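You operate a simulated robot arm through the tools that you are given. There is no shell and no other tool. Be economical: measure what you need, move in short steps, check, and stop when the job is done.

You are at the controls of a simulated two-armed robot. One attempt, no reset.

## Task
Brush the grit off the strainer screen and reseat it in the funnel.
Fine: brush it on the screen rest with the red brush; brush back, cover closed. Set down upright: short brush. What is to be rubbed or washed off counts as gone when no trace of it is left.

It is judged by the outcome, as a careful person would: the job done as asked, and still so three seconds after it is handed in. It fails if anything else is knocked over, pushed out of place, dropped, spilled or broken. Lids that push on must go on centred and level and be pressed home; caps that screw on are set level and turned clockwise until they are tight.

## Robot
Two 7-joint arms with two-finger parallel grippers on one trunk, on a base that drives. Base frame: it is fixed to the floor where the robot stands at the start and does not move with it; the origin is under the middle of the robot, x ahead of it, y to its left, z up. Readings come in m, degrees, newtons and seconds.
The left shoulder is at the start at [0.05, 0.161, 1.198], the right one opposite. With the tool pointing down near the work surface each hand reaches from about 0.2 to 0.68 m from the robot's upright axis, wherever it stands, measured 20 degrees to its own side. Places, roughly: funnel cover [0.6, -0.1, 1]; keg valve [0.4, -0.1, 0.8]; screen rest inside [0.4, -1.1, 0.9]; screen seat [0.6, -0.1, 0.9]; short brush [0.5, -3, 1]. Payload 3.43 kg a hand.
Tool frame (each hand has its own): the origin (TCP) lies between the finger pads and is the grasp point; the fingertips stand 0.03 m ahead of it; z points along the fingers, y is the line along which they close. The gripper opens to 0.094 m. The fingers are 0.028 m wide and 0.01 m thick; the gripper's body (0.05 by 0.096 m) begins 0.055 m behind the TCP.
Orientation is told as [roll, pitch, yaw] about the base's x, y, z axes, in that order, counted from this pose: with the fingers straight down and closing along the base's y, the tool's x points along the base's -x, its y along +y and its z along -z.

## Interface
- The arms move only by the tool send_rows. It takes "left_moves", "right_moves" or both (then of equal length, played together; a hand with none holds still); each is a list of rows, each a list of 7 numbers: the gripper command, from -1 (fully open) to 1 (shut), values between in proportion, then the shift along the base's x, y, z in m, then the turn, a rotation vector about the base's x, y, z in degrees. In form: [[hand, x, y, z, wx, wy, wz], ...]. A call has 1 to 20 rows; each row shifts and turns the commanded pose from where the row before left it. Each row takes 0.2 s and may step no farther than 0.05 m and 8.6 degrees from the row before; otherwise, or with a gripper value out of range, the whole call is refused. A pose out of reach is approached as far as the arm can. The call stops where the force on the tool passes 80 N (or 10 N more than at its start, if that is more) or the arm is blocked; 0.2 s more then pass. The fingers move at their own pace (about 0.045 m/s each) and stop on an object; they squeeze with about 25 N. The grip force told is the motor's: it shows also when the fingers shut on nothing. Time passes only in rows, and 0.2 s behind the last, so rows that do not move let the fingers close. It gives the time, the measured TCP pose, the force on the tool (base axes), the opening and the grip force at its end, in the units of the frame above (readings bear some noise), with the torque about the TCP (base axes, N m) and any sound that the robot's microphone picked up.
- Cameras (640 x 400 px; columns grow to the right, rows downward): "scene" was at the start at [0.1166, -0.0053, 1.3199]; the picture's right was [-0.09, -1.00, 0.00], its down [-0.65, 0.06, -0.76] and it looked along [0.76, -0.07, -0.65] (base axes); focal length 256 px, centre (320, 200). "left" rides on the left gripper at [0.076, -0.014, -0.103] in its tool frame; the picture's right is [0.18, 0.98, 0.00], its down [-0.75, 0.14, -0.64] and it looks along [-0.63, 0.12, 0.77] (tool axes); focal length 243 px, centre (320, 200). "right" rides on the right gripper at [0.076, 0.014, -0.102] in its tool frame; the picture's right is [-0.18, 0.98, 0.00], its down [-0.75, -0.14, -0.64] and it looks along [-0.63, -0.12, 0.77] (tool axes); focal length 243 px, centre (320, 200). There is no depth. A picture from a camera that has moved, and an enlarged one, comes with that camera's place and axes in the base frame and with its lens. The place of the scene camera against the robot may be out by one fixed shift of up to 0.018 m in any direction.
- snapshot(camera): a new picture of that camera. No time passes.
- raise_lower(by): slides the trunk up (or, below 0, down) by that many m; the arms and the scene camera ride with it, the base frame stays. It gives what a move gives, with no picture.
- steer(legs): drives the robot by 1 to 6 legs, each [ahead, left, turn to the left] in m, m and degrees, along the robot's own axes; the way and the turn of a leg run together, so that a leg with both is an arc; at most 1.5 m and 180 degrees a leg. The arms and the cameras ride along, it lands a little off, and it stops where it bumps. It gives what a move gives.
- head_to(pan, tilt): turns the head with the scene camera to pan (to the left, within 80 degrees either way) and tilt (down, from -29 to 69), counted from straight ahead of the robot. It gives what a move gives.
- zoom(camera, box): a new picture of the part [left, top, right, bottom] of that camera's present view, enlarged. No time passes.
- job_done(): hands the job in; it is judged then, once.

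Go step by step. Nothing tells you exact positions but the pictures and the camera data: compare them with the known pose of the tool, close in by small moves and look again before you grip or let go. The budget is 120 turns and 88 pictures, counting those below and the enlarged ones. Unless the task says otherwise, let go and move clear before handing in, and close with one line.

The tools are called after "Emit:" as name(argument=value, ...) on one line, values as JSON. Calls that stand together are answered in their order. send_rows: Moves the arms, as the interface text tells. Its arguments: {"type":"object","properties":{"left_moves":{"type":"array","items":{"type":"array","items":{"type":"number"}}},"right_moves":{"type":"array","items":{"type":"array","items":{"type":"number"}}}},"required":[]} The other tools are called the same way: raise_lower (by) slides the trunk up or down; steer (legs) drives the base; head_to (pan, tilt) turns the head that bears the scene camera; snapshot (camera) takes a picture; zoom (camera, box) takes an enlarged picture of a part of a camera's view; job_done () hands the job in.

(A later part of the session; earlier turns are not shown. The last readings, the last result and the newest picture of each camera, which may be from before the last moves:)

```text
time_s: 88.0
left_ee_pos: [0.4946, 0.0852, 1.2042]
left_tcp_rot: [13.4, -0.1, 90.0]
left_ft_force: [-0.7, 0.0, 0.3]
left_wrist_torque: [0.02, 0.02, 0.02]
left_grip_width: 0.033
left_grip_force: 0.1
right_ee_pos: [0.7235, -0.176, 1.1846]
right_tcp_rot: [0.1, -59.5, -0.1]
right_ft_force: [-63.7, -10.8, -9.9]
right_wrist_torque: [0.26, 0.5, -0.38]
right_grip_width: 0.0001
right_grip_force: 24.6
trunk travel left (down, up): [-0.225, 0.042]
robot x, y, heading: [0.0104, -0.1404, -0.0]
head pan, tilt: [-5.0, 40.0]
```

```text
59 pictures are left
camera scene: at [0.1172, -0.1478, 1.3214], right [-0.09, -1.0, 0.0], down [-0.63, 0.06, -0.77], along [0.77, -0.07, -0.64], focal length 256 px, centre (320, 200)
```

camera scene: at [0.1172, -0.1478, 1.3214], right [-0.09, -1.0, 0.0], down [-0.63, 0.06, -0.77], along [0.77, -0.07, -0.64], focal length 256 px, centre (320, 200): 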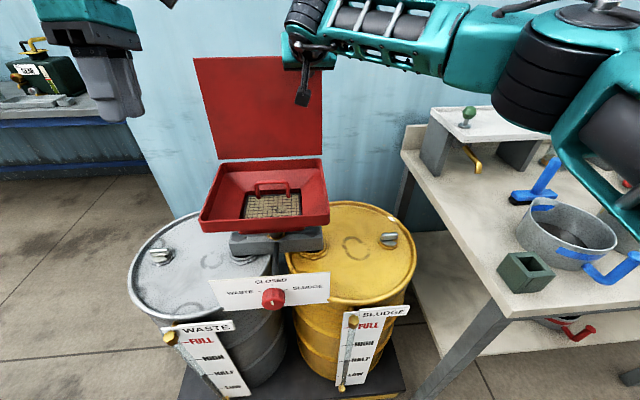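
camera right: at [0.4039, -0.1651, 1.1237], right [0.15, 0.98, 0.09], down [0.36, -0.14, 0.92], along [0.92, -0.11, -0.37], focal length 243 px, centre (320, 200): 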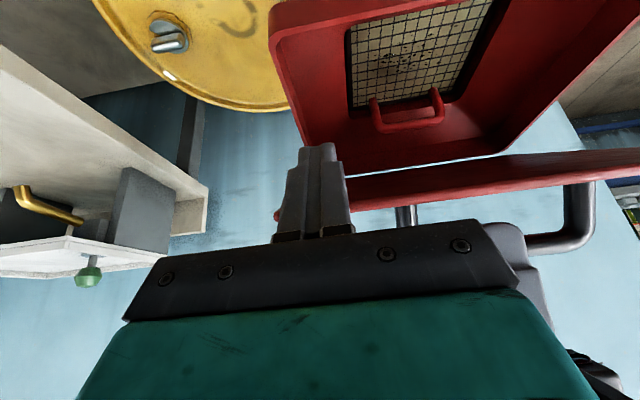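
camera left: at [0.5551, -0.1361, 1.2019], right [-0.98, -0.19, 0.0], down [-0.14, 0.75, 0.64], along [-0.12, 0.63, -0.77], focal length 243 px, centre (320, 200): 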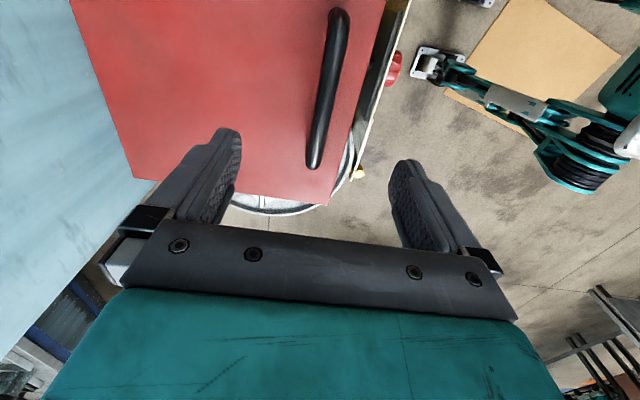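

The lid has hit its stop. I withdraw the right hand, straighten it, and look into the funnel.

Emit:
send_rows(right_moves=[[1, -0.04, 0, 0, 0, 0, 0], [1, -0.04, 0, 0, 0, 6, 0], [1, -0.04, 0, 0, 0, 6, 0], [1, -0.04, -0.02, 0, 0, 6, 0], [-1, -0.04, -0.03, 0, 0, 6, 0], [-1, -0.04, -0.03, 0, 0, 6, 0], [-1, -0.03, -0.03, 0, 0, 6, 0], [-1, -0.02, -0.03, 0, 0, 6, 0], [-1, 0, -0.03, 0, 0, 6, 0], [-1, 0, 0, 0, 0, 6, 0], [-1, 0, 0, 0, 0, 6, 0]])

Emit:
zoom(camera="scene", box=[170, 40, 362, 250])

Emit:
zoom(camera="scene", box=[190, 145, 338, 240])

```text
time_s: 90.4
left_ee_pos: [0.5042, 0.0868, 1.2004]
left_tcp_rot: [14.0, 0.0, 90.1]
left_ft_force: [-0.2, 0.0, 1.7]
left_wrist_torque: [-0.02, 0.01, 0.03]
left_grip_width: 0.0329
left_grip_force: 0.1
right_ee_pos: [0.4425, -0.346, 1.1837]
right_tcp_rot: [0.1, 0.1, 0.1]
right_ft_force: [0.3, 0.1, -0.2]
right_wrist_torque: [0.0, 0.01, 0.0]
right_grip_width: 0.0939
right_grip_force: 0.1
trunk travel left (down, up): [-0.225, 0.042]
robot x, y, heading: [0.0076, -0.1396, -0.1]
head pan, tilt: [-5.0, 40.0]
```

```text
1.90 times, centred on (266, 145) of scene
camera zoom: at [0.1264, -0.1458, 1.3206], right [-0.09, -1.0, 0.0], down [-0.64, 0.06, -0.77], along [0.76, -0.07, -0.64], focal length 488 px, centre (423, 305)
```

zoom: 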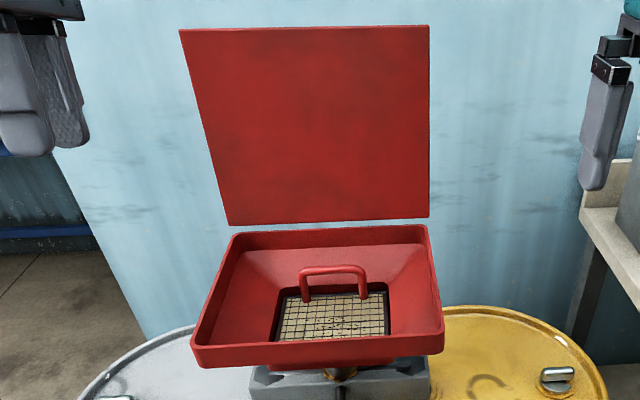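

```text
4.21 times, centred on (264, 192) of scene
camera zoom: at [0.1264, -0.1458, 1.3206], right [-0.09, -1.0, 0.0], down [-0.64, 0.06, -0.77], along [0.76, -0.07, -0.64], focal length 1079 px, centre (556, 232)
```

zoom: 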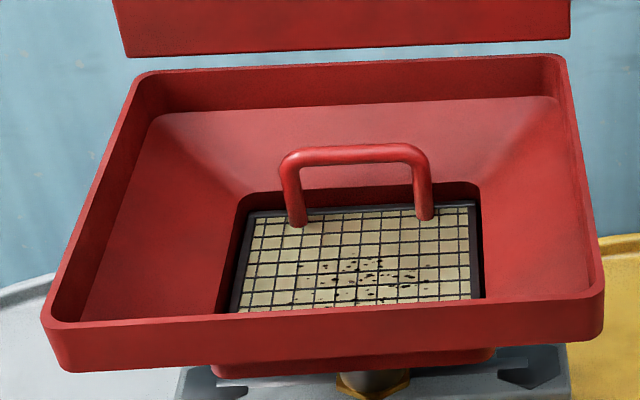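

The lid stays open by itself. The screen has a red bail along y at about [0.65,-0.073,0.95] near its rear edge. I'll step a little closer and bring the left hand over the bail.

Emit:
steer(legs=[[0.05, -0.05, 0]])

Emit:
send_rows(left_moves=[[-1, -0.02, 0, -0.02, 0, -7, 0], [-1, 0, 0, -0.03, 0, -7, 0], [-1, 0.02, -0.03, -0.03, 0, 0, 0], [-1, 0.03, -0.03, -0.02, 0, 0, 0], [-1, 0.03, -0.03, -0.01, 0, 0, 0], [-1, 0.03, -0.02, 0, 0, 0, 0]])

Emit:
snapshot(camera="scene")

```text
time_s: 91.5
left_ee_pos: [0.5551, 0.0373, 1.2008]
left_tcp_rot: [13.8, 0.0, 90.2]
left_ft_force: [-0.4, -0.4, 0.1]
left_wrist_torque: [0.03, 0.0, -0.03]
left_grip_width: 0.0331
left_grip_force: 0.0
right_ee_pos: [0.4926, -0.3958, 1.1832]
right_tcp_rot: [0.0, 0.0, 0.1]
right_ft_force: [0.3, 0.0, 0.6]
right_wrist_torque: [0.0, 0.0, -0.01]
right_grip_width: 0.0939
right_grip_force: 0.1
trunk travel left (down, up): [-0.225, 0.042]
robot x, y, heading: [0.0575, -0.1882, 0.1]
head pan, tilt: [-5.0, 40.0]
```

```text
time_s: 93.0
left_ee_pos: [0.6442, -0.0721, 1.0904]
left_tcp_rot: [0.0, -0.1, 90.1]
left_ft_force: [0.4, 0.2, 0.5]
left_wrist_torque: [0.02, 0.04, 0.0]
left_grip_width: 0.094
left_grip_force: 0.1
right_ee_pos: [0.4948, -0.3969, 1.183]
right_tcp_rot: [0.1, 0.0, 0.2]
right_ft_force: [0.6, 0.6, -0.6]
right_wrist_torque: [0.01, 0.01, -0.03]
right_grip_width: 0.0941
right_grip_force: 0.0
trunk travel left (down, up): [-0.225, 0.042]
robot x, y, heading: [0.0603, -0.19, 0.4]
head pan, tilt: [-5.0, 40.0]
```

```text
56 pictures are left
camera scene: at [0.1766, -0.1962, 1.3205], right [-0.09, -1.0, 0.0], down [-0.64, 0.06, -0.77], along [0.76, -0.07, -0.64], focal length 256 px, centre (320, 200)
```

scene: 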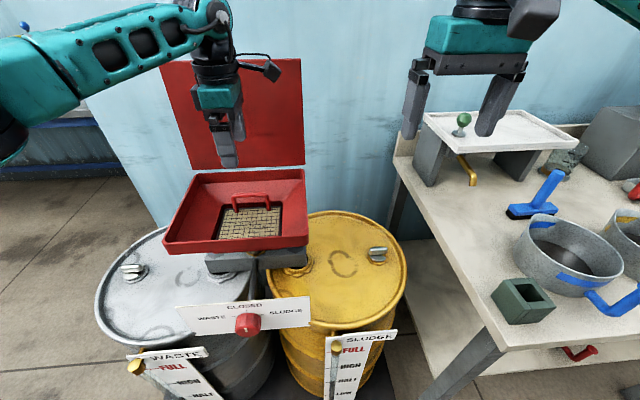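

Emit:
snapshot(camera="left")

```text
55 pictures are left
camera left: at [0.6578, -0.1485, 1.1933], right [-0.98, -0.19, 0.0], down [-0.14, 0.75, 0.64], along [-0.12, 0.63, -0.77], focal length 243 px, centre (320, 200)
```

left: 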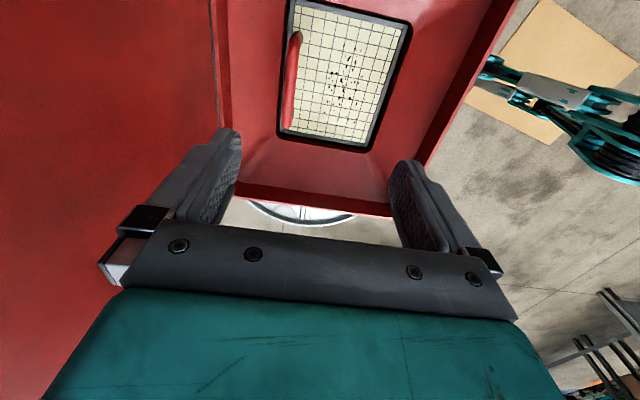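

The bar's estimated centre is about [0.67,-0.078,0.93]. I narrow the fingers (sloped rear wall nearby), align over it and look again.

Emit:
send_rows(left_moves=[[0.3, 0.013, -0.003, -0.03, 0, 0, 0], [0.3, 0.013, -0.003, -0.03, 0, 0, 0], [0.3, 0, 0, -0.03, 0, 0, 0], [0.3, 0, 0, -0.015, 0, 0, 0], [0.3, 0, 0, 0, 0, 0, 0]])

Emit:
snapshot(camera="left")

Emit:
zoom(camera="scene", box=[160, 120, 320, 260])

```text
time_s: 94.2
left_ee_pos: [0.6695, -0.0784, 0.9851]
left_tcp_rot: [-0.1, -0.1, 90.1]
left_ft_force: [0.0, -0.6, -0.7]
left_wrist_torque: [-0.01, -0.01, 0.01]
left_grip_width: 0.0331
left_grip_force: 0.2
right_ee_pos: [0.4938, -0.3956, 1.1828]
right_tcp_rot: [0.1, 0.1, 0.1]
right_ft_force: [-0.5, 0.2, 0.8]
right_wrist_torque: [-0.01, 0.0, 0.03]
right_grip_width: 0.0939
right_grip_force: 0.1
trunk travel left (down, up): [-0.225, 0.042]
robot x, y, heading: [0.057, -0.1879, -0.0]
head pan, tilt: [-5.0, 40.0]
```

```text
54 pictures are left
camera left: at [0.6832, -0.1537, 1.089], right [-0.98, -0.19, 0.0], down [-0.14, 0.75, 0.64], along [-0.12, 0.63, -0.77], focal length 243 px, centre (320, 200)
```

left: 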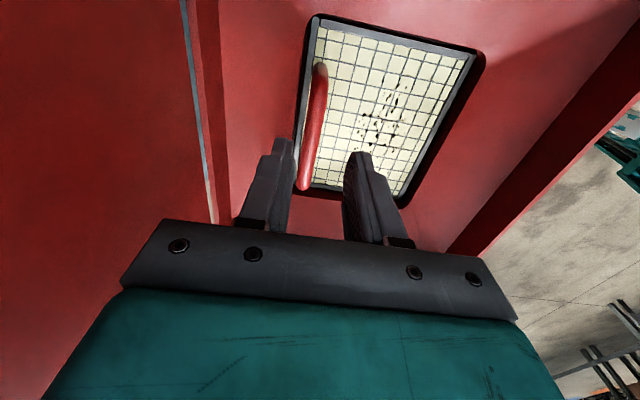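

```text
2.86 times, centred on (240, 190) of scene
camera zoom: at [0.1763, -0.1955, 1.3206], right [-0.09, -1.0, 0.0], down [-0.64, 0.05, -0.77], along [0.76, -0.07, -0.64], focal length 732 px, centre (549, 229)
```

zoom: 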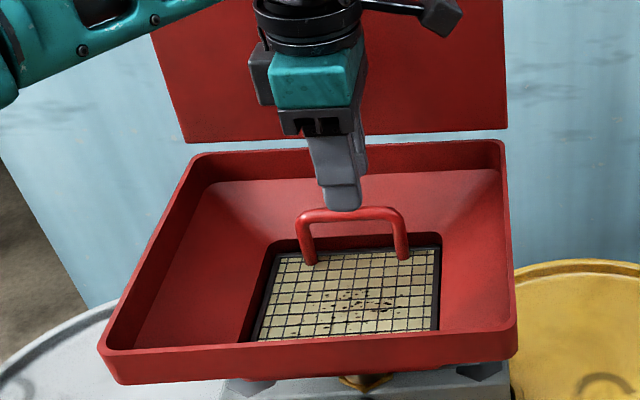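

Shift +5 mm in x, descend 4 cm and close.

Emit:
send_rows(left_moves=[[0.3, 0.005, 0, -0.01, 0, 0, 0], [0.3, 0, 0, -0.015, 0, 0, 0], [0.3, 0, 0, -0.015, 0, 0, 0], [1, 0, 0, 0, 0, 0, 0], [1, 0, 0, 0, 0, 0, 0], [1, 0, 0, 0, 0, 0, 0]])

Emit:
zoom(camera="scene", box=[160, 120, 320, 260])

```text
time_s: 95.5
left_ee_pos: [0.6742, -0.078, 0.946]
left_tcp_rot: [0.0, 0.0, 90.1]
left_ft_force: [0.1, -0.4, 0.6]
left_wrist_torque: [0.0, -0.02, -0.07]
left_grip_width: 0.0135
left_grip_force: 24.6
right_ee_pos: [0.4935, -0.3949, 1.1832]
right_tcp_rot: [0.1, -0.1, 0.1]
right_ft_force: [-0.7, -0.2, 0.6]
right_wrist_torque: [-0.01, -0.01, -0.03]
right_grip_width: 0.094
right_grip_force: 0.0
trunk travel left (down, up): [-0.225, 0.042]
robot x, y, heading: [0.0601, -0.1907, 0.2]
head pan, tilt: [-5.0, 40.0]
```

```text
2.86 times, centred on (240, 190) of scene
camera zoom: at [0.1764, -0.1955, 1.3206], right [-0.09, -1.0, 0.0], down [-0.64, 0.06, -0.77], along [0.76, -0.07, -0.64], focal length 732 px, centre (549, 229)
```

zoom: 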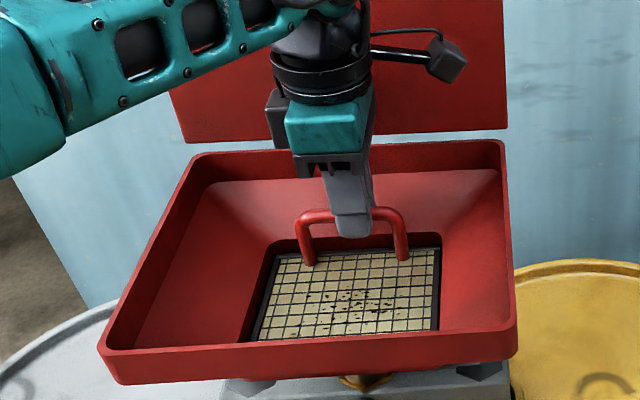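

The bail is gripped (seat grasp pose: [0.674,-0.078,0.946], yaw 90). Lift straight up slowly and check.

Emit:
send_rows(left_moves=[[1, 0, 0, 0.01, 0, 0, 0], [1, 0, 0, 0.015, 0, 0, 0], [1, 0, 0, 0.02, 0, 0, 0], [1, 0, 0, 0.025, 0, 0, 0], [1, 0, 0, 0.02, 0, 0, 0]])

Emit:
zoom(camera="scene", box=[160, 80, 320, 260])

```text
time_s: 96.8
left_ee_pos: [0.6736, -0.0779, 1.0361]
left_tcp_rot: [0.1, -0.1, 90.1]
left_ft_force: [-0.8, -0.5, -2.2]
left_wrist_torque: [-0.04, -0.06, 0.01]
left_grip_width: 0.0131
left_grip_force: 25.0
right_ee_pos: [0.4941, -0.3955, 1.1829]
right_tcp_rot: [-0.1, -0.1, 0.1]
right_ft_force: [-0.2, 0.2, 0.1]
right_wrist_torque: [-0.02, 0.01, -0.04]
right_grip_width: 0.0939
right_grip_force: 0.1
trunk travel left (down, up): [-0.225, 0.042]
robot x, y, heading: [0.0572, -0.1904, 0.2]
head pan, tilt: [-5.0, 40.0]
```

```text
2.22 times, centred on (240, 170) of scene
camera zoom: at [0.1764, -0.1956, 1.3206], right [-0.09, -1.0, 0.0], down [-0.64, 0.06, -0.77], along [0.76, -0.07, -0.64], focal length 569 px, centre (498, 267)
```

zoom: 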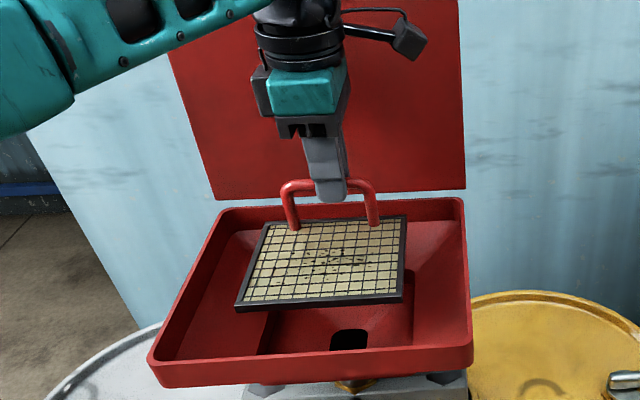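

The screen hangs level in the left hand. I raise it clear, back off and drive to the bench at y≈-1.19.

Emit:
send_rows(left_moves=[[1, 0, 0, 0.03, 0, 0, 0], [1, 0, 0, 0.03, 0, 0, 0], [1, -0.03, 0, 0.02, 0, 0, 0], [1, -0.04, 0, 0, 0, 0, 0], [1, -0.04, 0, 0, 0, 0, 0]])

Emit:
steer(legs=[[-0.35, 0, 0], [0, -1.0, 0]])

Emit:
head_to(pan=0, tilt=38)

Emit:
snapshot(camera="scene")

```text
time_s: 98.0
left_ee_pos: [0.5635, -0.0783, 1.1161]
left_tcp_rot: [-0.1, 0.0, 90.2]
left_ft_force: [-0.9, -0.3, -1.9]
left_wrist_torque: [0.0, -0.06, 0.02]
left_grip_width: 0.0136
left_grip_force: 25.7
right_ee_pos: [0.4933, -0.3947, 1.1846]
right_tcp_rot: [0.0, 0.0, 0.1]
right_ft_force: [0.2, 0.1, 0.3]
right_wrist_torque: [-0.02, 0.0, -0.01]
right_grip_width: 0.094
right_grip_force: 0.0
trunk travel left (down, up): [-0.225, 0.042]
robot x, y, heading: [0.0583, -0.1932, 0.1]
head pan, tilt: [-5.0, 40.0]
```

```text
time_s: 109.0
left_ee_pos: [0.2078, -1.0876, 1.1151]
left_tcp_rot: [0.0, 0.1, 89.9]
left_ft_force: [0.2, 0.3, -2.0]
left_wrist_torque: [0.03, -0.07, 0.01]
left_grip_width: 0.0135
left_grip_force: 24.8
right_ee_pos: [0.138, -1.403, 1.1829]
right_tcp_rot: [0.0, 0.0, -0.2]
right_ft_force: [-0.9, -0.3, 0.8]
right_wrist_torque: [0.0, -0.02, 0.01]
right_grip_width: 0.0941
right_grip_force: 0.0
trunk travel left (down, up): [-0.225, 0.042]
robot x, y, heading: [-0.2957, -1.1986, -0.2]
head pan, tilt: [-5.0, 40.0]
```

```text
time_s: 109.7
left_ee_pos: [0.2088, -1.0868, 1.116]
left_tcp_rot: [0.1, 0.0, 89.9]
left_ft_force: [0.3, 0.6, -1.3]
left_wrist_torque: [-0.02, -0.07, -0.01]
left_grip_width: 0.0132
left_grip_force: 25.1
right_ee_pos: [0.1386, -1.4024, 1.1828]
right_tcp_rot: [0.0, -0.1, -0.1]
right_ft_force: [-0.3, 0.7, -0.8]
right_wrist_torque: [-0.03, -0.06, -0.02]
right_grip_width: 0.0938
right_grip_force: 0.1
trunk travel left (down, up): [-0.225, 0.042]
robot x, y, heading: [-0.2945, -1.1983, -0.1]
head pan, tilt: [0.0, 38.0]
```

```text
50 pictures are left
camera scene: at [-0.1771, -1.195, 1.3236], right [0.0, -1.0, 0.0], down [-0.62, 0.0, -0.79], along [0.79, 0.0, -0.62], focal length 256 px, centre (320, 200)
```

scene: 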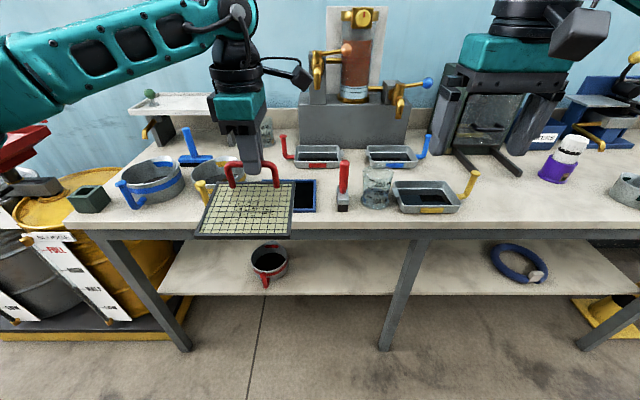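

I drive up to the bench and look at the tray.

Emit:
steer(legs=[[0.2, 0, 0]])

Emit:
send_rows(left_moves=[[1, -0.03, 0.02, 0.03, 0, 0, 0], [1, -0.03, 0.03, 0.02, 0, 0, 0], [1, -0.03, 0.03, 0.02, 0, 0, 0]], right_moves=[[-1, -0.03, 0.03, -0.02, 0, 0, 0], [-1, -0.02, 0.03, -0.02, 0, 0, 0], [-1, 0, 0.03, -0.03, 0, 0, 0]])

Emit:
head_to(pan=0, tilt=45)

Emit:
snapshot(camera="scene")

Emit:
snapshot(camera="right")

```text
time_s: 111.2
left_ee_pos: [0.41, -1.0877, 1.1164]
left_tcp_rot: [-0.1, 0.0, 89.9]
left_ft_force: [0.3, -0.1, -2.4]
left_wrist_torque: [0.0, -0.04, -0.01]
left_grip_width: 0.0134
left_grip_force: 25.1
right_ee_pos: [0.3382, -1.4038, 1.1832]
right_tcp_rot: [0.0, 0.0, -0.1]
right_ft_force: [-0.7, -1.2, -0.8]
right_wrist_torque: [0.01, 0.04, 0.04]
right_grip_width: 0.0945
right_grip_force: 0.1
trunk travel left (down, up): [-0.225, 0.042]
robot x, y, heading: [-0.0955, -1.1999, 0.1]
head pan, tilt: [0.0, 38.0]
```

```text
time_s: 112.0
left_ee_pos: [0.3178, -1.0044, 1.1868]
left_tcp_rot: [0.0, 0.2, 89.9]
left_ft_force: [0.2, 1.1, -2.4]
left_wrist_torque: [-0.02, -0.06, 0.03]
left_grip_width: 0.0132
left_grip_force: 25.3
right_ee_pos: [0.2866, -1.3132, 1.114]
right_tcp_rot: [0.0, 0.1, -0.1]
right_ft_force: [-0.4, -0.9, -0.8]
right_wrist_torque: [0.0, -0.01, 0.0]
right_grip_width: 0.094
right_grip_force: 0.0
trunk travel left (down, up): [-0.225, 0.042]
robot x, y, heading: [-0.0959, -1.1971, -0.2]
head pan, tilt: [0.0, 38.0]
```

```text
time_s: 112.7
left_ee_pos: [0.3187, -1.0075, 1.1858]
left_tcp_rot: [0.1, 0.0, 89.8]
left_ft_force: [0.2, 0.8, -2.1]
left_wrist_torque: [-0.02, -0.08, -0.02]
left_grip_width: 0.0132
left_grip_force: 25.2
right_ee_pos: [0.2867, -1.313, 1.113]
right_tcp_rot: [0.0, 0.0, -0.1]
right_ft_force: [-0.1, -0.8, 0.2]
right_wrist_torque: [-0.01, 0.01, 0.01]
right_grip_width: 0.094
right_grip_force: 0.1
trunk travel left (down, up): [-0.225, 0.042]
robot x, y, heading: [-0.0973, -1.1946, -0.1]
head pan, tilt: [0.0, 45.0]
```

```text
49 pictures are left
camera scene: at [0.0175, -1.1952, 1.3134], right [0.0, -1.0, 0.0], down [-0.71, 0.0, -0.71], along [0.71, 0.0, -0.71], focal length 256 px, centre (320, 200)
```

scene: 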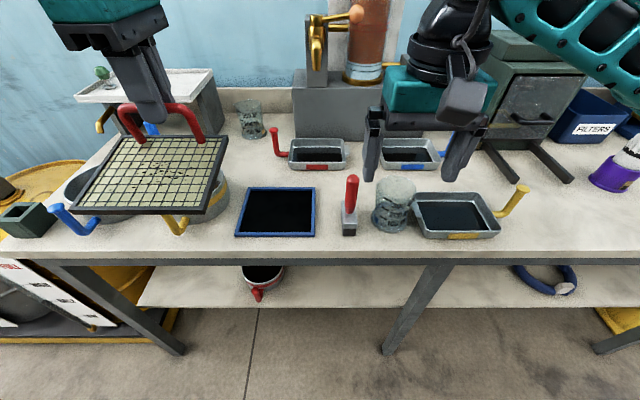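

```text
48 pictures are left
camera right: at [0.2117, -1.2989, 1.2169], right [0.19, 0.98, 0.0], down [0.75, -0.14, 0.64], along [0.63, -0.12, -0.77], focal length 243 px, centre (320, 200)
```

right: 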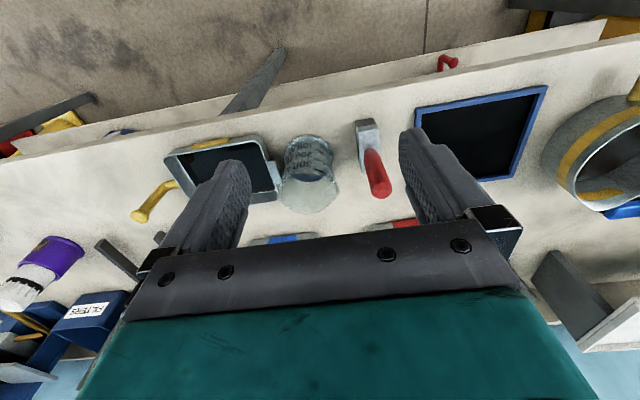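

The tray spans x 0.366–0.530, y −1.185…−1.004, rim z≈0.85. I check the screen's pose in the hand with the left camera, before placing it.

Emit:
snapshot(camera="left")

Emit:
zoom(camera="scene", box=[60, 80, 340, 255])

```text
47 pictures are left
camera left: at [0.3324, -1.0818, 1.2895], right [-0.98, -0.18, 0.0], down [-0.14, 0.75, 0.64], along [-0.12, 0.63, -0.77], focal length 243 px, centre (320, 200)
```

left: 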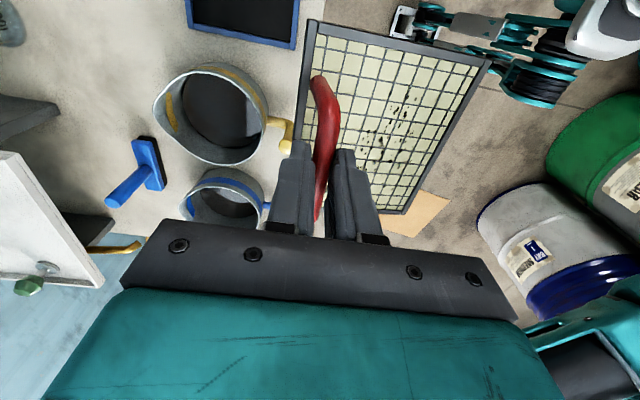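

```text
2.29 times, centred on (200, 168) of scene
camera zoom: at [0.0175, -1.1952, 1.3134], right [0.0, -1.0, 0.0], down [-0.71, 0.0, -0.71], along [0.71, 0.0, -0.71], focal length 586 px, centre (594, 274)
```

zoom: 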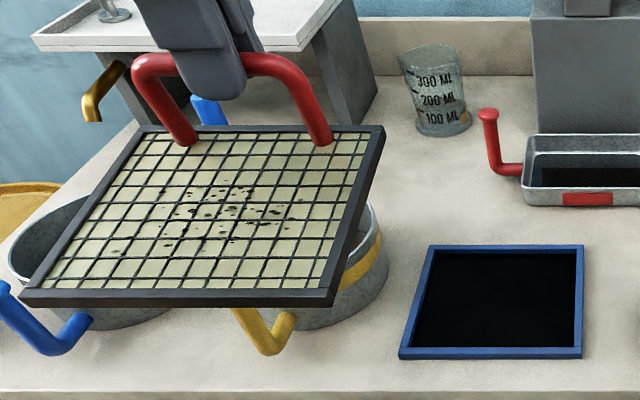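

The screen (≈0.15 × 0.127 m) sags slightly at the front. I move it above the tray, holding a few cm off, and check alignment.

Emit:
send_rows(left_moves=[[1, 0.04, -0.02, 0, 0, 0, 0], [1, 0.04, -0.02, 0, 0, 0, 0], [1, 0.04, -0.02, -0.01, 0, 0, 0], [1, 0.03, -0.02, -0.03, 0, 0, 0], [1, 0.026, -0.0125, -0.03, 0, 0, 0], [1, 0, 0, -0.04, 0, 0, 0], [1, 0, 0, -0.04, 0, 0, 0], [1, 0, 0, -0.035, 0, 0, 0]])

Emit:
zoom(camera="scene", box=[180, 130, 380, 255])

Emit:
snapshot(camera="right")

```text
time_s: 114.5
left_ee_pos: [0.4941, -1.0998, 1.0011]
left_tcp_rot: [0.0, -0.1, 89.9]
left_ft_force: [0.2, -0.1, -2.1]
left_wrist_torque: [-0.04, -0.07, -0.02]
left_grip_width: 0.0135
left_grip_force: 24.7
right_ee_pos: [0.2879, -1.3128, 1.1141]
right_tcp_rot: [0.0, 0.0, -0.1]
right_ft_force: [-0.7, -0.5, 0.9]
right_wrist_torque: [0.0, -0.02, -0.02]
right_grip_width: 0.094
right_grip_force: 0.0
trunk travel left (down, up): [-0.225, 0.042]
robot x, y, heading: [-0.0975, -1.1977, 0.0]
head pan, tilt: [0.0, 45.0]
```

```text
3.20 times, centred on (280, 192) of scene
camera zoom: at [0.0178, -1.1951, 1.3133], right [0.0, -1.0, 0.0], down [-0.71, 0.0, -0.71], along [0.71, 0.0, -0.71], focal length 820 px, centre (448, 224)
```

zoom: 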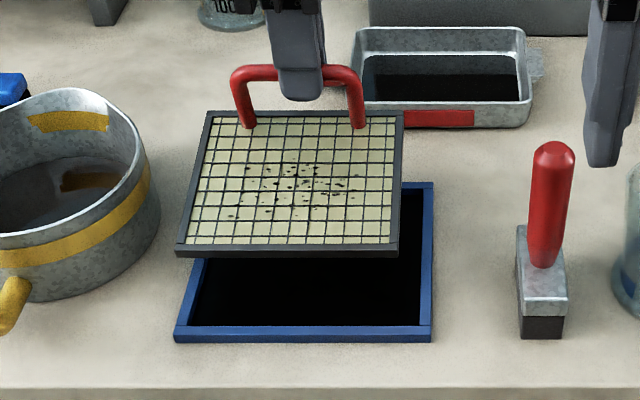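

```text
44 pictures are left
camera right: at [0.212, -1.2986, 1.2167], right [0.19, 0.98, 0.0], down [0.75, -0.14, 0.64], along [0.63, -0.12, -0.77], focal length 243 px, centre (320, 200)
```

right: 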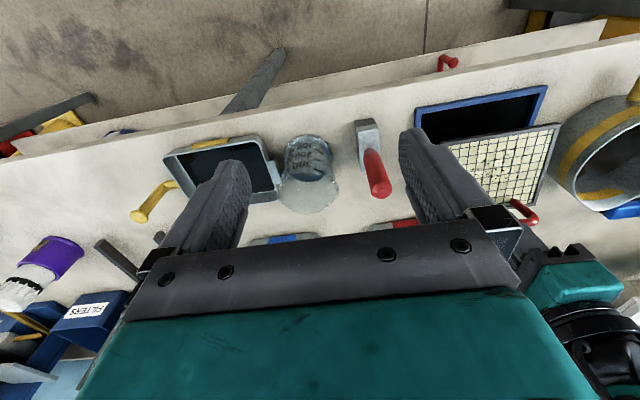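

The screen should shift about −6 mm in y and tilt up ~8° at the front. I apply that while lowering part way and look.

Emit:
send_rows(left_moves=[[1, 0, -0.003, 0, 0, 4, 0], [1, 0, -0.003, -0.01, 0, 4, 0], [1, 0, 0, -0.015, 0, 0, 0], [1, 0, 0, -0.01, 0, 0, 0]])

Emit:
zoom(camera="scene", box=[180, 130, 380, 255])

```text
time_s: 115.5
left_ee_pos: [0.4947, -1.1065, 0.9658]
left_tcp_rot: [8.0, 0.0, 89.9]
left_ft_force: [-0.3, -0.2, -1.4]
left_wrist_torque: [0.0, -0.09, 0.02]
left_grip_width: 0.0132
left_grip_force: 25.4
right_ee_pos: [0.2869, -1.3139, 1.1138]
right_tcp_rot: [0.1, 0.0, -0.1]
right_ft_force: [-0.1, -0.1, -0.5]
right_wrist_torque: [0.01, -0.01, -0.01]
right_grip_width: 0.094
right_grip_force: 0.1
trunk travel left (down, up): [-0.225, 0.042]
robot x, y, heading: [-0.0969, -1.1965, -0.2]
head pan, tilt: [0.0, 45.0]
```

```text
3.20 times, centred on (280, 192) of scene
camera zoom: at [0.0176, -1.1953, 1.3133], right [0.0, -1.0, 0.0], down [-0.71, 0.0, -0.71], along [0.71, 0.0, -0.71], focal length 820 px, centre (448, 224)
```

zoom: 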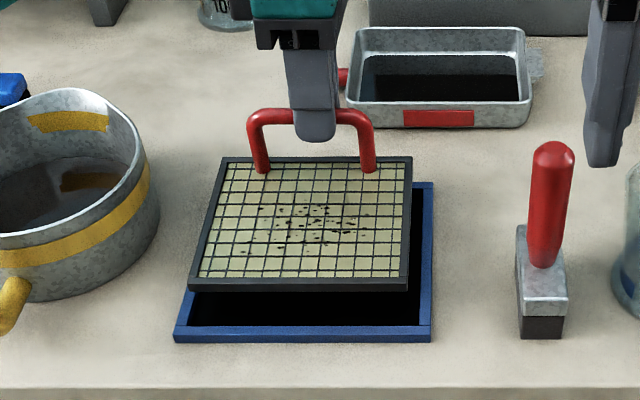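

Level and centred over the tray. Lower gently to contact.

Emit:
send_rows(left_moves=[[1, -0.002, 0, -0.012, 0, 0, 0], [1, 0, 0, -0.01, 0, 0, 0], [1, 0, 0, -0.005, 0, 0, 0], [1, 0, 0, -0.004, 0, 0, 0]])

Emit:
zoom(camera="scene", box=[180, 130, 380, 255])

```text
time_s: 116.5
left_ee_pos: [0.4913, -1.1076, 0.9378]
left_tcp_rot: [7.8, 0.0, 89.9]
left_ft_force: [-4.3, 0.7, 24.2]
left_wrist_torque: [0.01, 0.13, 0.04]
left_grip_width: 0.0139
left_grip_force: 25.2
right_ee_pos: [0.2851, -1.3147, 1.1141]
right_tcp_rot: [0.0, -0.2, -0.1]
right_ft_force: [0.2, -0.8, 0.0]
right_wrist_torque: [-0.01, 0.02, -0.03]
right_grip_width: 0.094
right_grip_force: 0.1
trunk travel left (down, up): [-0.225, 0.042]
robot x, y, heading: [-0.0973, -1.1991, 0.2]
head pan, tilt: [0.0, 45.0]
```

```text
3.20 times, centred on (280, 192) of scene
camera zoom: at [0.0148, -1.1956, 1.3139], right [0.0, -1.0, 0.0], down [-0.71, 0.0, -0.71], along [0.71, 0.0, -0.71], focal length 820 px, centre (448, 224)
```

zoom: 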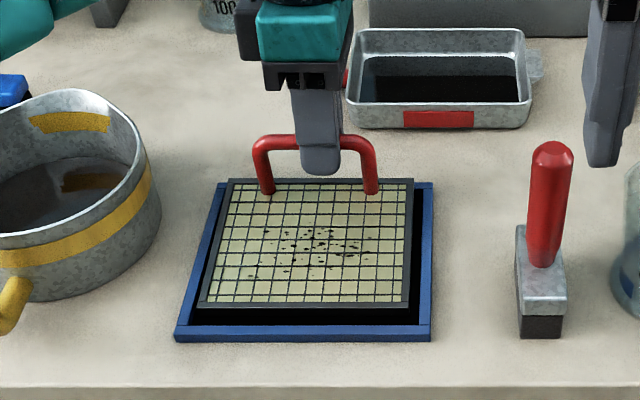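

Contact at 24 N. I relax the push, open the fingers slightly, and see how the screen sits.

Emit:
send_rows(left_moves=[[1, 0, 0, 0.003, 0, 0, 0], [0.4, 0, 0, 0, 0, 0, 0], [0.4, 0, 0, 0, 0, 0, 0], [0.4, 0, 0, 0.02, 0, 0, 0], [0.4, 0, 0, 0.03, 0, -4, 0], [0.4, 0, 0, 0.03, 0, -4, 0]])

Emit:
zoom(camera="scene", box=[210, 160, 370, 260])

```text
time_s: 117.9
left_ee_pos: [0.4936, -1.1055, 1.0178]
left_tcp_rot: [-0.1, -0.1, 90.0]
left_ft_force: [-0.3, 0.4, 0.2]
left_wrist_torque: [0.0, 0.03, -0.02]
left_grip_width: 0.0283
left_grip_force: 0.0
right_ee_pos: [0.2871, -1.3148, 1.1143]
right_tcp_rot: [0.0, 0.1, -0.1]
right_ft_force: [-0.3, 0.3, 1.1]
right_wrist_torque: [-0.01, 0.02, 0.01]
right_grip_width: 0.0941
right_grip_force: 0.1
trunk travel left (down, up): [-0.225, 0.042]
robot x, y, heading: [-0.0942, -1.1938, -0.3]
head pan, tilt: [0.0, 45.0]
```

```text
4.00 times, centred on (290, 210) of scene
camera zoom: at [0.017, -1.1953, 1.3134], right [0.0, -1.0, 0.0], down [-0.71, 0.0, -0.71], along [0.71, 0.0, -0.71], focal length 1025 px, centre (440, 160)
```

zoom: 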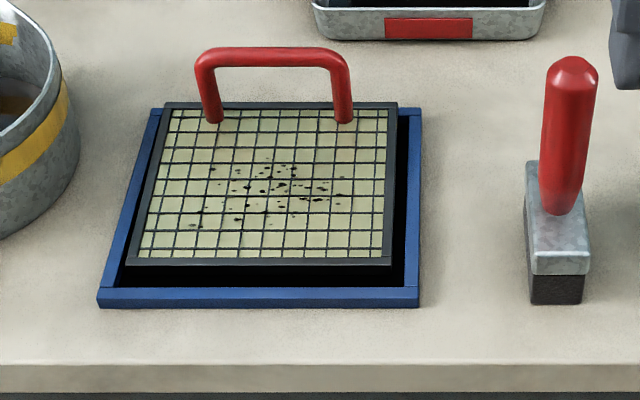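

The screen sits level in the tray. I retract the left hand and move the right hand over the red brush handle (~[0.405,-1.26], top z≈0.99).

Emit:
send_rows(left_moves=[[0.4, 0, 0, 0.04, 0, 0, 0], [0.4, 0, 0.01, 0.04, 0, 0, 0], [0.4, -0.03, 0.03, 0.02, 0, 0, 0], [0.4, -0.04, 0.03, 0, 0, 0, 0], [0.4, -0.04, 0.03, 0, 0, 0, 0], [0.4, -0.04, 0.03, 0, 0, 0, 0]], right_moves=[[0, 0.03, 0.01, 0, 0, 0, 0], [0, 0.03, 0.015, 0, 0, 0, 0], [0, 0.03, 0.015, 0, 0, 0, 0], [0, 0.028, 0.013, 0, 0, 0, 0], [0, 0, 0, -0.02, 0, 0, 0], [0, 0, 0, -0.02, 0, 0, 0]])

Emit:
snapshot(camera="right")

Emit:
snapshot(camera="scene")

```text
time_s: 119.3
left_ee_pos: [0.3425, -0.9735, 1.1177]
left_tcp_rot: [0.0, 0.0, 90.0]
left_ft_force: [0.1, -0.4, 0.7]
left_wrist_torque: [0.0, 0.01, 0.0]
left_grip_width: 0.0281
left_grip_force: 0.1
right_ee_pos: [0.4053, -1.2605, 1.0716]
right_tcp_rot: [-0.1, -0.1, -0.1]
right_ft_force: [-0.5, 0.0, -0.1]
right_wrist_torque: [-0.02, 0.01, 0.0]
right_grip_width: 0.0471
right_grip_force: 0.0
trunk travel left (down, up): [-0.225, 0.042]
robot x, y, heading: [-0.0981, -1.1976, -0.3]
head pan, tilt: [0.0, 45.0]
```

```text
40 pictures are left
camera right: at [0.3295, -1.2452, 1.1763], right [0.19, 0.98, 0.0], down [0.75, -0.14, 0.64], along [0.63, -0.12, -0.77], focal length 243 px, centre (320, 200)
```

right: 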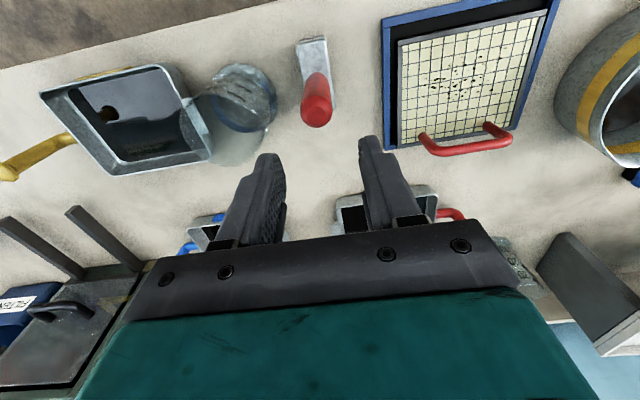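

```text
39 pictures are left
camera scene: at [0.0169, -1.1946, 1.3135], right [0.0, -1.0, 0.0], down [-0.71, 0.0, -0.71], along [0.71, 0.0, -0.71], focal length 256 px, centre (320, 200)
```

scene: 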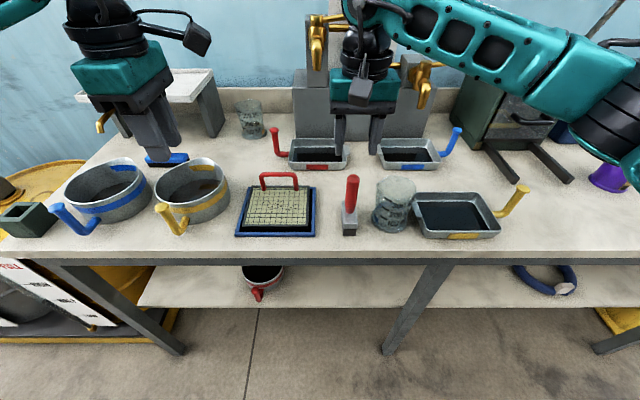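

Aligned within a few mm; descend onto the handle and grip.

Emit:
send_rows(right_moves=[[0.05, -0.006, 0, -0.03, 0, 0, 0], [0.05, 0, 0, -0.03, 0, 0, 0], [0.05, 0, 0, -0.03, 0, 0, 0], [0.05, 0, 0, -0.025, 0, 0, 0], [1, 0, 0, 0, 0, 0, 0], [1, 0, 0, 0, 0, 0, 0], [1, 0, 0, 0, 0, 0, 0]])

Emit:
zoom(camera="scene", box=[230, 140, 430, 265])

```text
time_s: 120.9
left_ee_pos: [0.3436, -0.9751, 1.1179]
left_tcp_rot: [0.0, 0.0, 89.9]
left_ft_force: [0.3, 0.4, 0.1]
left_wrist_torque: [-0.04, -0.01, 0.01]
left_grip_width: 0.0281
left_grip_force: 0.1
right_ee_pos: [0.3989, -1.2609, 0.9592]
right_tcp_rot: [0.1, 0.0, -0.2]
right_ft_force: [-0.3, 0.3, -0.4]
right_wrist_torque: [0.0, 0.01, 0.0]
right_grip_width: 0.0228
right_grip_force: 24.5
trunk travel left (down, up): [-0.225, 0.042]
robot x, y, heading: [-0.0959, -1.1986, -0.1]
head pan, tilt: [0.0, 45.0]
```

```text
3.20 times, centred on (330, 202) of scene
camera zoom: at [0.0174, -1.1953, 1.3133], right [0.0, -1.0, 0.0], down [-0.71, 0.0, -0.71], along [0.71, 0.0, -0.71], focal length 820 px, centre (288, 192)
```

zoom: 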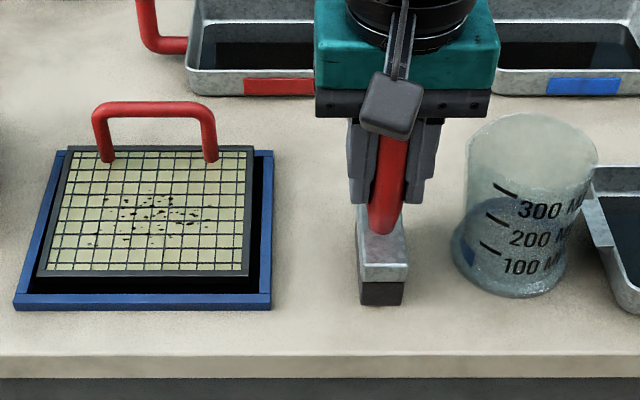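

The brush is gripped (home TCP [0.399,-1.261,0.959]). Lift it, carry it over the screen and lower towards contact.

Emit:
send_rows(right_moves=[[1, 0, 0, 0.03, 0, 0, 0], [1, 0, 0, 0.04, 0, 0, 0], [1, 0, 0.03, 0, 0, 0, 0], [1, 0.01, 0.04, 0, 0, 0, 0], [1, 0.01, 0.04, 0, 0, 0, 0], [1, 0.006, 0.046, 0, 0, 0, 0], [1, 0, 0, -0.02, 0, 0, 0], [1, 0, 0, -0.01, 0, 0, 0]])

Emit:
zoom(camera="scene", box=[210, 130, 370, 260])

```text
time_s: 122.7
left_ee_pos: [0.3433, -0.9744, 1.1176]
left_tcp_rot: [0.0, 0.1, 89.9]
left_ft_force: [-1.2, -0.4, -0.1]
left_wrist_torque: [-0.01, -0.01, -0.02]
left_grip_width: 0.0283
left_grip_force: 0.1
right_ee_pos: [0.426, -1.1043, 0.9985]
right_tcp_rot: [0.0, 0.1, -0.1]
right_ft_force: [0.0, -0.3, -0.7]
right_wrist_torque: [0.02, 0.01, -0.03]
right_grip_width: 0.0224
right_grip_force: 25.2
trunk travel left (down, up): [-0.225, 0.042]
robot x, y, heading: [-0.0952, -1.1976, 0.1]
head pan, tilt: [0.0, 45.0]
```

```text
3.08 times, centred on (290, 195) of scene
camera zoom: at [0.0173, -1.195, 1.3134], right [0.0, -1.0, 0.0], down [-0.71, 0.0, -0.71], along [0.71, 0.0, -0.71], focal length 788 px, centre (412, 215)
```

zoom: 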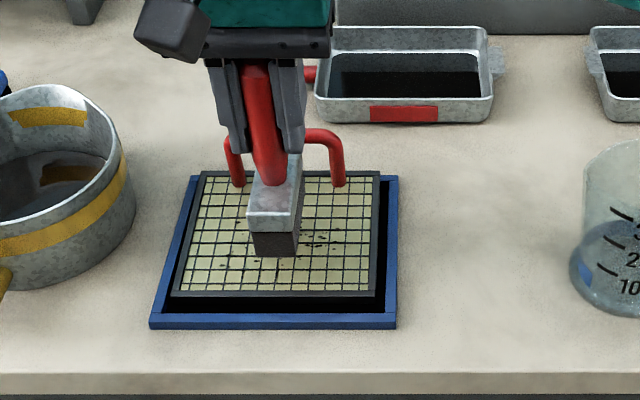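

Now lower to contact in small steps.

Emit:
send_rows(right_moves=[[1, 0, 0, -0.006, 0, 0, 0], [1, 0, 0, -0.004, 0, 0, 0], [1, 0, 0, -0.003, 0, 0, 0], [1, 0, 0, 0, 0, 0, 0]])

```text
time_s: 123.7
left_ee_pos: [0.3443, -0.9757, 1.118]
left_tcp_rot: [-0.1, 0.0, 89.8]
left_ft_force: [0.3, -0.2, -0.3]
left_wrist_torque: [0.0, -0.01, -0.02]
left_grip_width: 0.0284
left_grip_force: 0.0
right_ee_pos: [0.4255, -1.1047, 0.9851]
right_tcp_rot: [0.0, 0.0, -0.1]
right_ft_force: [-0.1, 0.0, -1.2]
right_wrist_torque: [-0.03, -0.01, 0.0]
right_grip_width: 0.0223
right_grip_force: 24.8
trunk travel left (down, up): [-0.225, 0.042]
robot x, y, heading: [-0.0963, -1.1961, -0.1]
head pan, tilt: [0.0, 45.0]
```

Emit:
send_rows(right_moves=[[1, 0, 0, -0.003, 0, 0, 0], [1, 0, 0, -0.003, 0, 0, 0], [1, 0, 0, 0, 0, 0, 0]])

```text
time_s: 124.5
left_ee_pos: [0.3434, -0.9747, 1.1178]
left_tcp_rot: [-0.1, 0.1, 89.9]
left_ft_force: [-0.3, 0.1, -0.3]
left_wrist_torque: [0.05, 0.01, 0.0]
left_grip_width: 0.0282
left_grip_force: 0.0
right_ee_pos: [0.4263, -1.1054, 0.9799]
right_tcp_rot: [0.0, 0.0, -0.1]
right_ft_force: [-0.8, -0.2, 0.0]
right_wrist_torque: [0.03, 0.03, 0.02]
right_grip_width: 0.0223
right_grip_force: 24.9
trunk travel left (down, up): [-0.225, 0.042]
robot x, y, heading: [-0.095, -1.195, -0.2]
head pan, tilt: [0.0, 45.0]
```

Emit:
send_rows(right_moves=[[1, 0, 0, -0.002, 0, 0, 0], [1, 0, 0, -0.002, 0, 0, 0], [1, 0, 0, 0, 0, 0, 0]])

Emit:
zoom(camera="scene", box=[210, 130, 370, 260])

```text
time_s: 125.3
left_ee_pos: [0.3436, -0.9756, 1.1184]
left_tcp_rot: [0.0, 0.0, 90.0]
left_ft_force: [-0.5, 0.3, 0.2]
left_wrist_torque: [0.0, -0.02, -0.01]
left_grip_width: 0.0282
left_grip_force: 0.0
right_ee_pos: [0.4255, -1.1052, 0.9745]
right_tcp_rot: [0.1, 0.0, -0.1]
right_ft_force: [-0.5, 0.1, -2.0]
right_wrist_torque: [-0.02, 0.01, 0.01]
right_grip_width: 0.0225
right_grip_force: 25.1
trunk travel left (down, up): [-0.225, 0.042]
robot x, y, heading: [-0.0991, -1.199, -0.0]
head pan, tilt: [0.0, 45.0]
```

```text
3.08 times, centred on (290, 195) of scene
camera zoom: at [0.0174, -1.1953, 1.3133], right [0.0, -1.0, 0.0], down [-0.71, 0.0, -0.71], along [0.71, 0.0, -0.71], focal length 788 px, centre (412, 215)
```

zoom: 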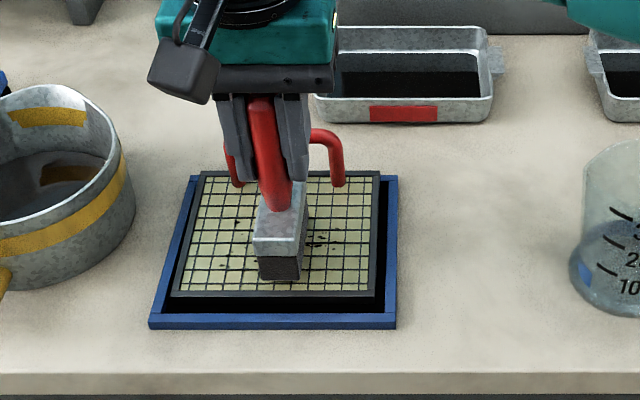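

Emit:
send_rows(right_moves=[[1, 0, 0, -0.002, 0, 0, 0], [1, 0, 0, -0.002, 0, 0, 0], [1, 0, 0, -0.001, 0, 0, 0], [1, 0, 0, 0, 0, 0, 0]])

```text
time_s: 126.3
left_ee_pos: [0.343, -0.9758, 1.1185]
left_tcp_rot: [-0.1, 0.0, 89.8]
left_ft_force: [-0.5, 0.3, -0.3]
left_wrist_torque: [0.0, 0.04, -0.01]
left_grip_width: 0.0281
left_grip_force: 0.0
right_ee_pos: [0.4256, -1.1046, 0.9729]
right_tcp_rot: [0.2, -0.4, -0.1]
right_ft_force: [0.3, -0.8, 17.4]
right_wrist_torque: [-0.06, -0.54, -0.03]
right_grip_width: 0.0224
right_grip_force: 25.0
trunk travel left (down, up): [-0.225, 0.042]
robot x, y, heading: [-0.0947, -1.1991, -0.2]
head pan, tilt: [0.0, 45.0]
```

Contact found at TCP z≈0.973. I ease to a light press and stroke along y across the screen.

Emit:
send_rows(right_moves=[[1, 0, 0, 0.0015, 0, 0, 0], [1, 0, 0.02, 0, 0, 0, 0], [1, 0, 0.02, 0, 0, 0, 0], [1, 0, 0.02, 0, 0, 0, 0], [1, 0, 0.01, 0, 0, 0, 0], [1, 0, -0.02, 0, 0, 0, 0], [1, 0, -0.02, 0, 0, 0, 0], [1, 0, -0.02, 0, 0, 0, 0], [1, 0, -0.02, 0, 0, 0, 0], [1, 0, -0.02, 0, 0, 0, 0], [1, 0, -0.02, 0, 0, 0, 0]])

Emit:
zoom(camera="scene", box=[210, 130, 370, 260])

```text
time_s: 128.7
left_ee_pos: [0.344, -0.9756, 1.117]
left_tcp_rot: [-0.1, 0.0, 89.8]
left_ft_force: [0.3, -0.1, 0.4]
left_wrist_torque: [0.03, 0.02, 0.0]
left_grip_width: 0.0282
left_grip_force: 0.2
right_ee_pos: [0.4253, -1.19, 0.9701]
right_tcp_rot: [-0.1, 0.2, -0.2]
right_ft_force: [0.4, -0.7, -1.0]
right_wrist_torque: [0.03, 0.01, 0.02]
right_grip_width: 0.0226
right_grip_force: 25.1
right hand out of reach, approached as far as the arm can: row 3, 4, 5
trunk travel left (down, up): [-0.225, 0.042]
robot x, y, heading: [-0.0938, -1.196, -0.0]
head pan, tilt: [0.0, 45.0]
```

```text
3.08 times, centred on (290, 195) of scene
camera zoom: at [0.0177, -1.1958, 1.3132], right [0.0, -1.0, 0.0], down [-0.71, 0.0, -0.71], along [0.71, 0.0, -0.71], focal length 788 px, centre (412, 215)
```

zoom: 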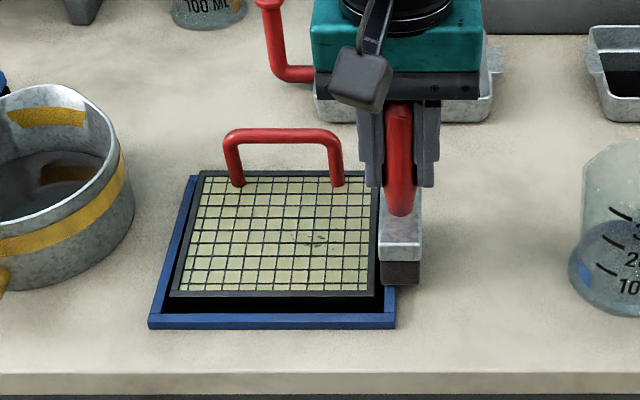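

Most grit is gone; a few specks remain at about [0.442,-1.119]. The right arm hit its reach limit to the left. I lift, return to the screen and stroke again there.

Emit:
send_rows(right_moves=[[1, 0, 0, 0.02, 0, 0, 0], [1, 0, 0.03, 0, 0, 0, 0], [1, 0, 0.025, 0, 0, 0, 0], [1, 0, 0, -0.02, 0, 0, 0], [1, 0, 0, -0.001, 0, 0, 0], [1, 0, 0.02, 0, 0, 0, 0], [1, 0, 0.02, 0, 0, 0, 0], [1, 0, 0.02, 0, 0, 0, 0], [1, 0.012, 0, 0, 0, 0, 0], [1, 0, -0.02, 0, 0, 0, 0], [1, 0, -0.02, 0, 0, 0, 0], [1, 0, -0.02, 0, 0, 0, 0], [1, 0, -0.01, 0, 0, 0, 0], [1, -0.024, 0, 0, 0, 0, 0], [1, 0, 0.02, 0, 0, 0, 0], [1, 0, 0.02, 0, 0, 0, 0], [1, 0, 0.02, 0, 0, 0, 0], [1, 0, 0, 0.04, 0, 0, 0], [1, 0, -0.04, 0, 0, 0, 0], [1, 0, -0.04, 0, 0, 0, 0]])

Emit:
zoom(camera="scene", box=[230, 150, 340, 250])

```text
time_s: 132.9
left_ee_pos: [0.3439, -0.9751, 1.1185]
left_tcp_rot: [0.1, 0.0, 89.9]
left_ft_force: [-0.6, -0.4, 0.0]
left_wrist_torque: [0.02, 0.0, -0.01]
left_grip_width: 0.0282
left_grip_force: 0.0
right_ee_pos: [0.4121, -1.1743, 1.012]
right_tcp_rot: [0.0, 0.0, -0.1]
right_ft_force: [-0.1, -0.6, -0.8]
right_wrist_torque: [0.0, 0.0, 0.01]
right_grip_width: 0.0224
right_grip_force: 25.0
right hand out of reach, approached as far as the arm can: row 9
trunk travel left (down, up): [-0.225, 0.042]
robot x, y, heading: [-0.0957, -1.1948, -0.1]
head pan, tilt: [0.0, 45.0]
```

```text
4.00 times, centred on (285, 200) of scene
camera zoom: at [0.0173, -1.196, 1.3134], right [0.0, -1.0, 0.0], down [-0.71, 0.0, -0.71], along [0.71, 0.0, -0.71], focal length 1025 px, centre (460, 200)
```

zoom: 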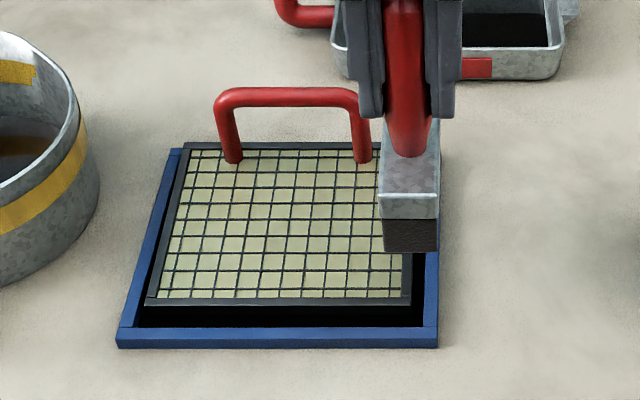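

The visible screen looks clean. I move the brush over its home and check the whole screen before setting it down.

Emit:
send_rows(right_moves=[[1, -0.003, -0.03, 0.01, 0, 0, 0], [1, -0.005, -0.03, 0, 0, 0, 0], [1, -0.005, -0.0266, 0, 0, 0, 0], [1, 0, 0, -0.03, 0, 0, 0]])

Emit:
zoom(camera="scene", box=[230, 165, 330, 245])

Emit:
snapshot(camera="right")

```text
time_s: 133.9
left_ee_pos: [0.3438, -0.9742, 1.1177]
left_tcp_rot: [0.0, 0.0, 89.9]
left_ft_force: [-0.5, -0.4, -0.4]
left_wrist_torque: [0.01, -0.01, 0.02]
left_grip_width: 0.0282
left_grip_force: 0.2
right_ee_pos: [0.4003, -1.2592, 0.9896]
right_tcp_rot: [0.0, 0.0, -0.1]
right_ft_force: [0.7, 0.2, -1.6]
right_wrist_torque: [0.01, -0.01, 0.01]
right_grip_width: 0.0225
right_grip_force: 25.4
trunk travel left (down, up): [-0.225, 0.042]
robot x, y, heading: [-0.0975, -1.1971, -0.2]
head pan, tilt: [0.0, 45.0]
```

```text
5.00 times, centred on (280, 205) of scene
camera zoom: at [0.0178, -1.1951, 1.3133], right [0.0, -1.0, 0.0], down [-0.71, 0.0, -0.71], along [0.71, 0.0, -0.71], focal length 1281 px, centre (520, 175)
```

zoom: 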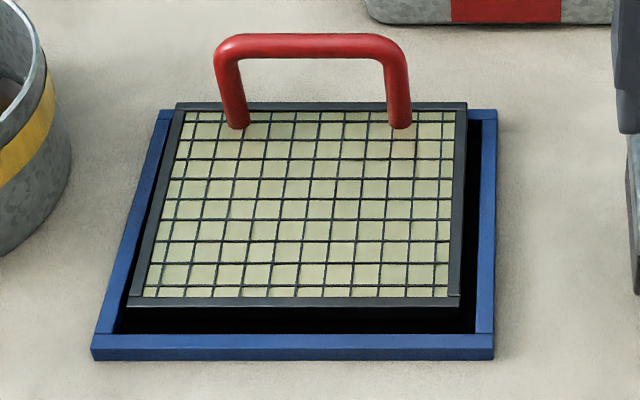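

```text
32 pictures are left
camera right: at [0.3253, -1.2446, 1.0935], right [0.19, 0.98, 0.0], down [0.75, -0.14, 0.64], along [0.63, -0.12, -0.77], focal length 243 px, centre (320, 200)
```

right: 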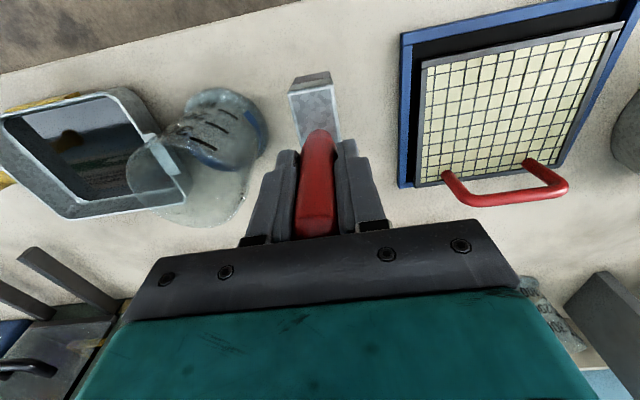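

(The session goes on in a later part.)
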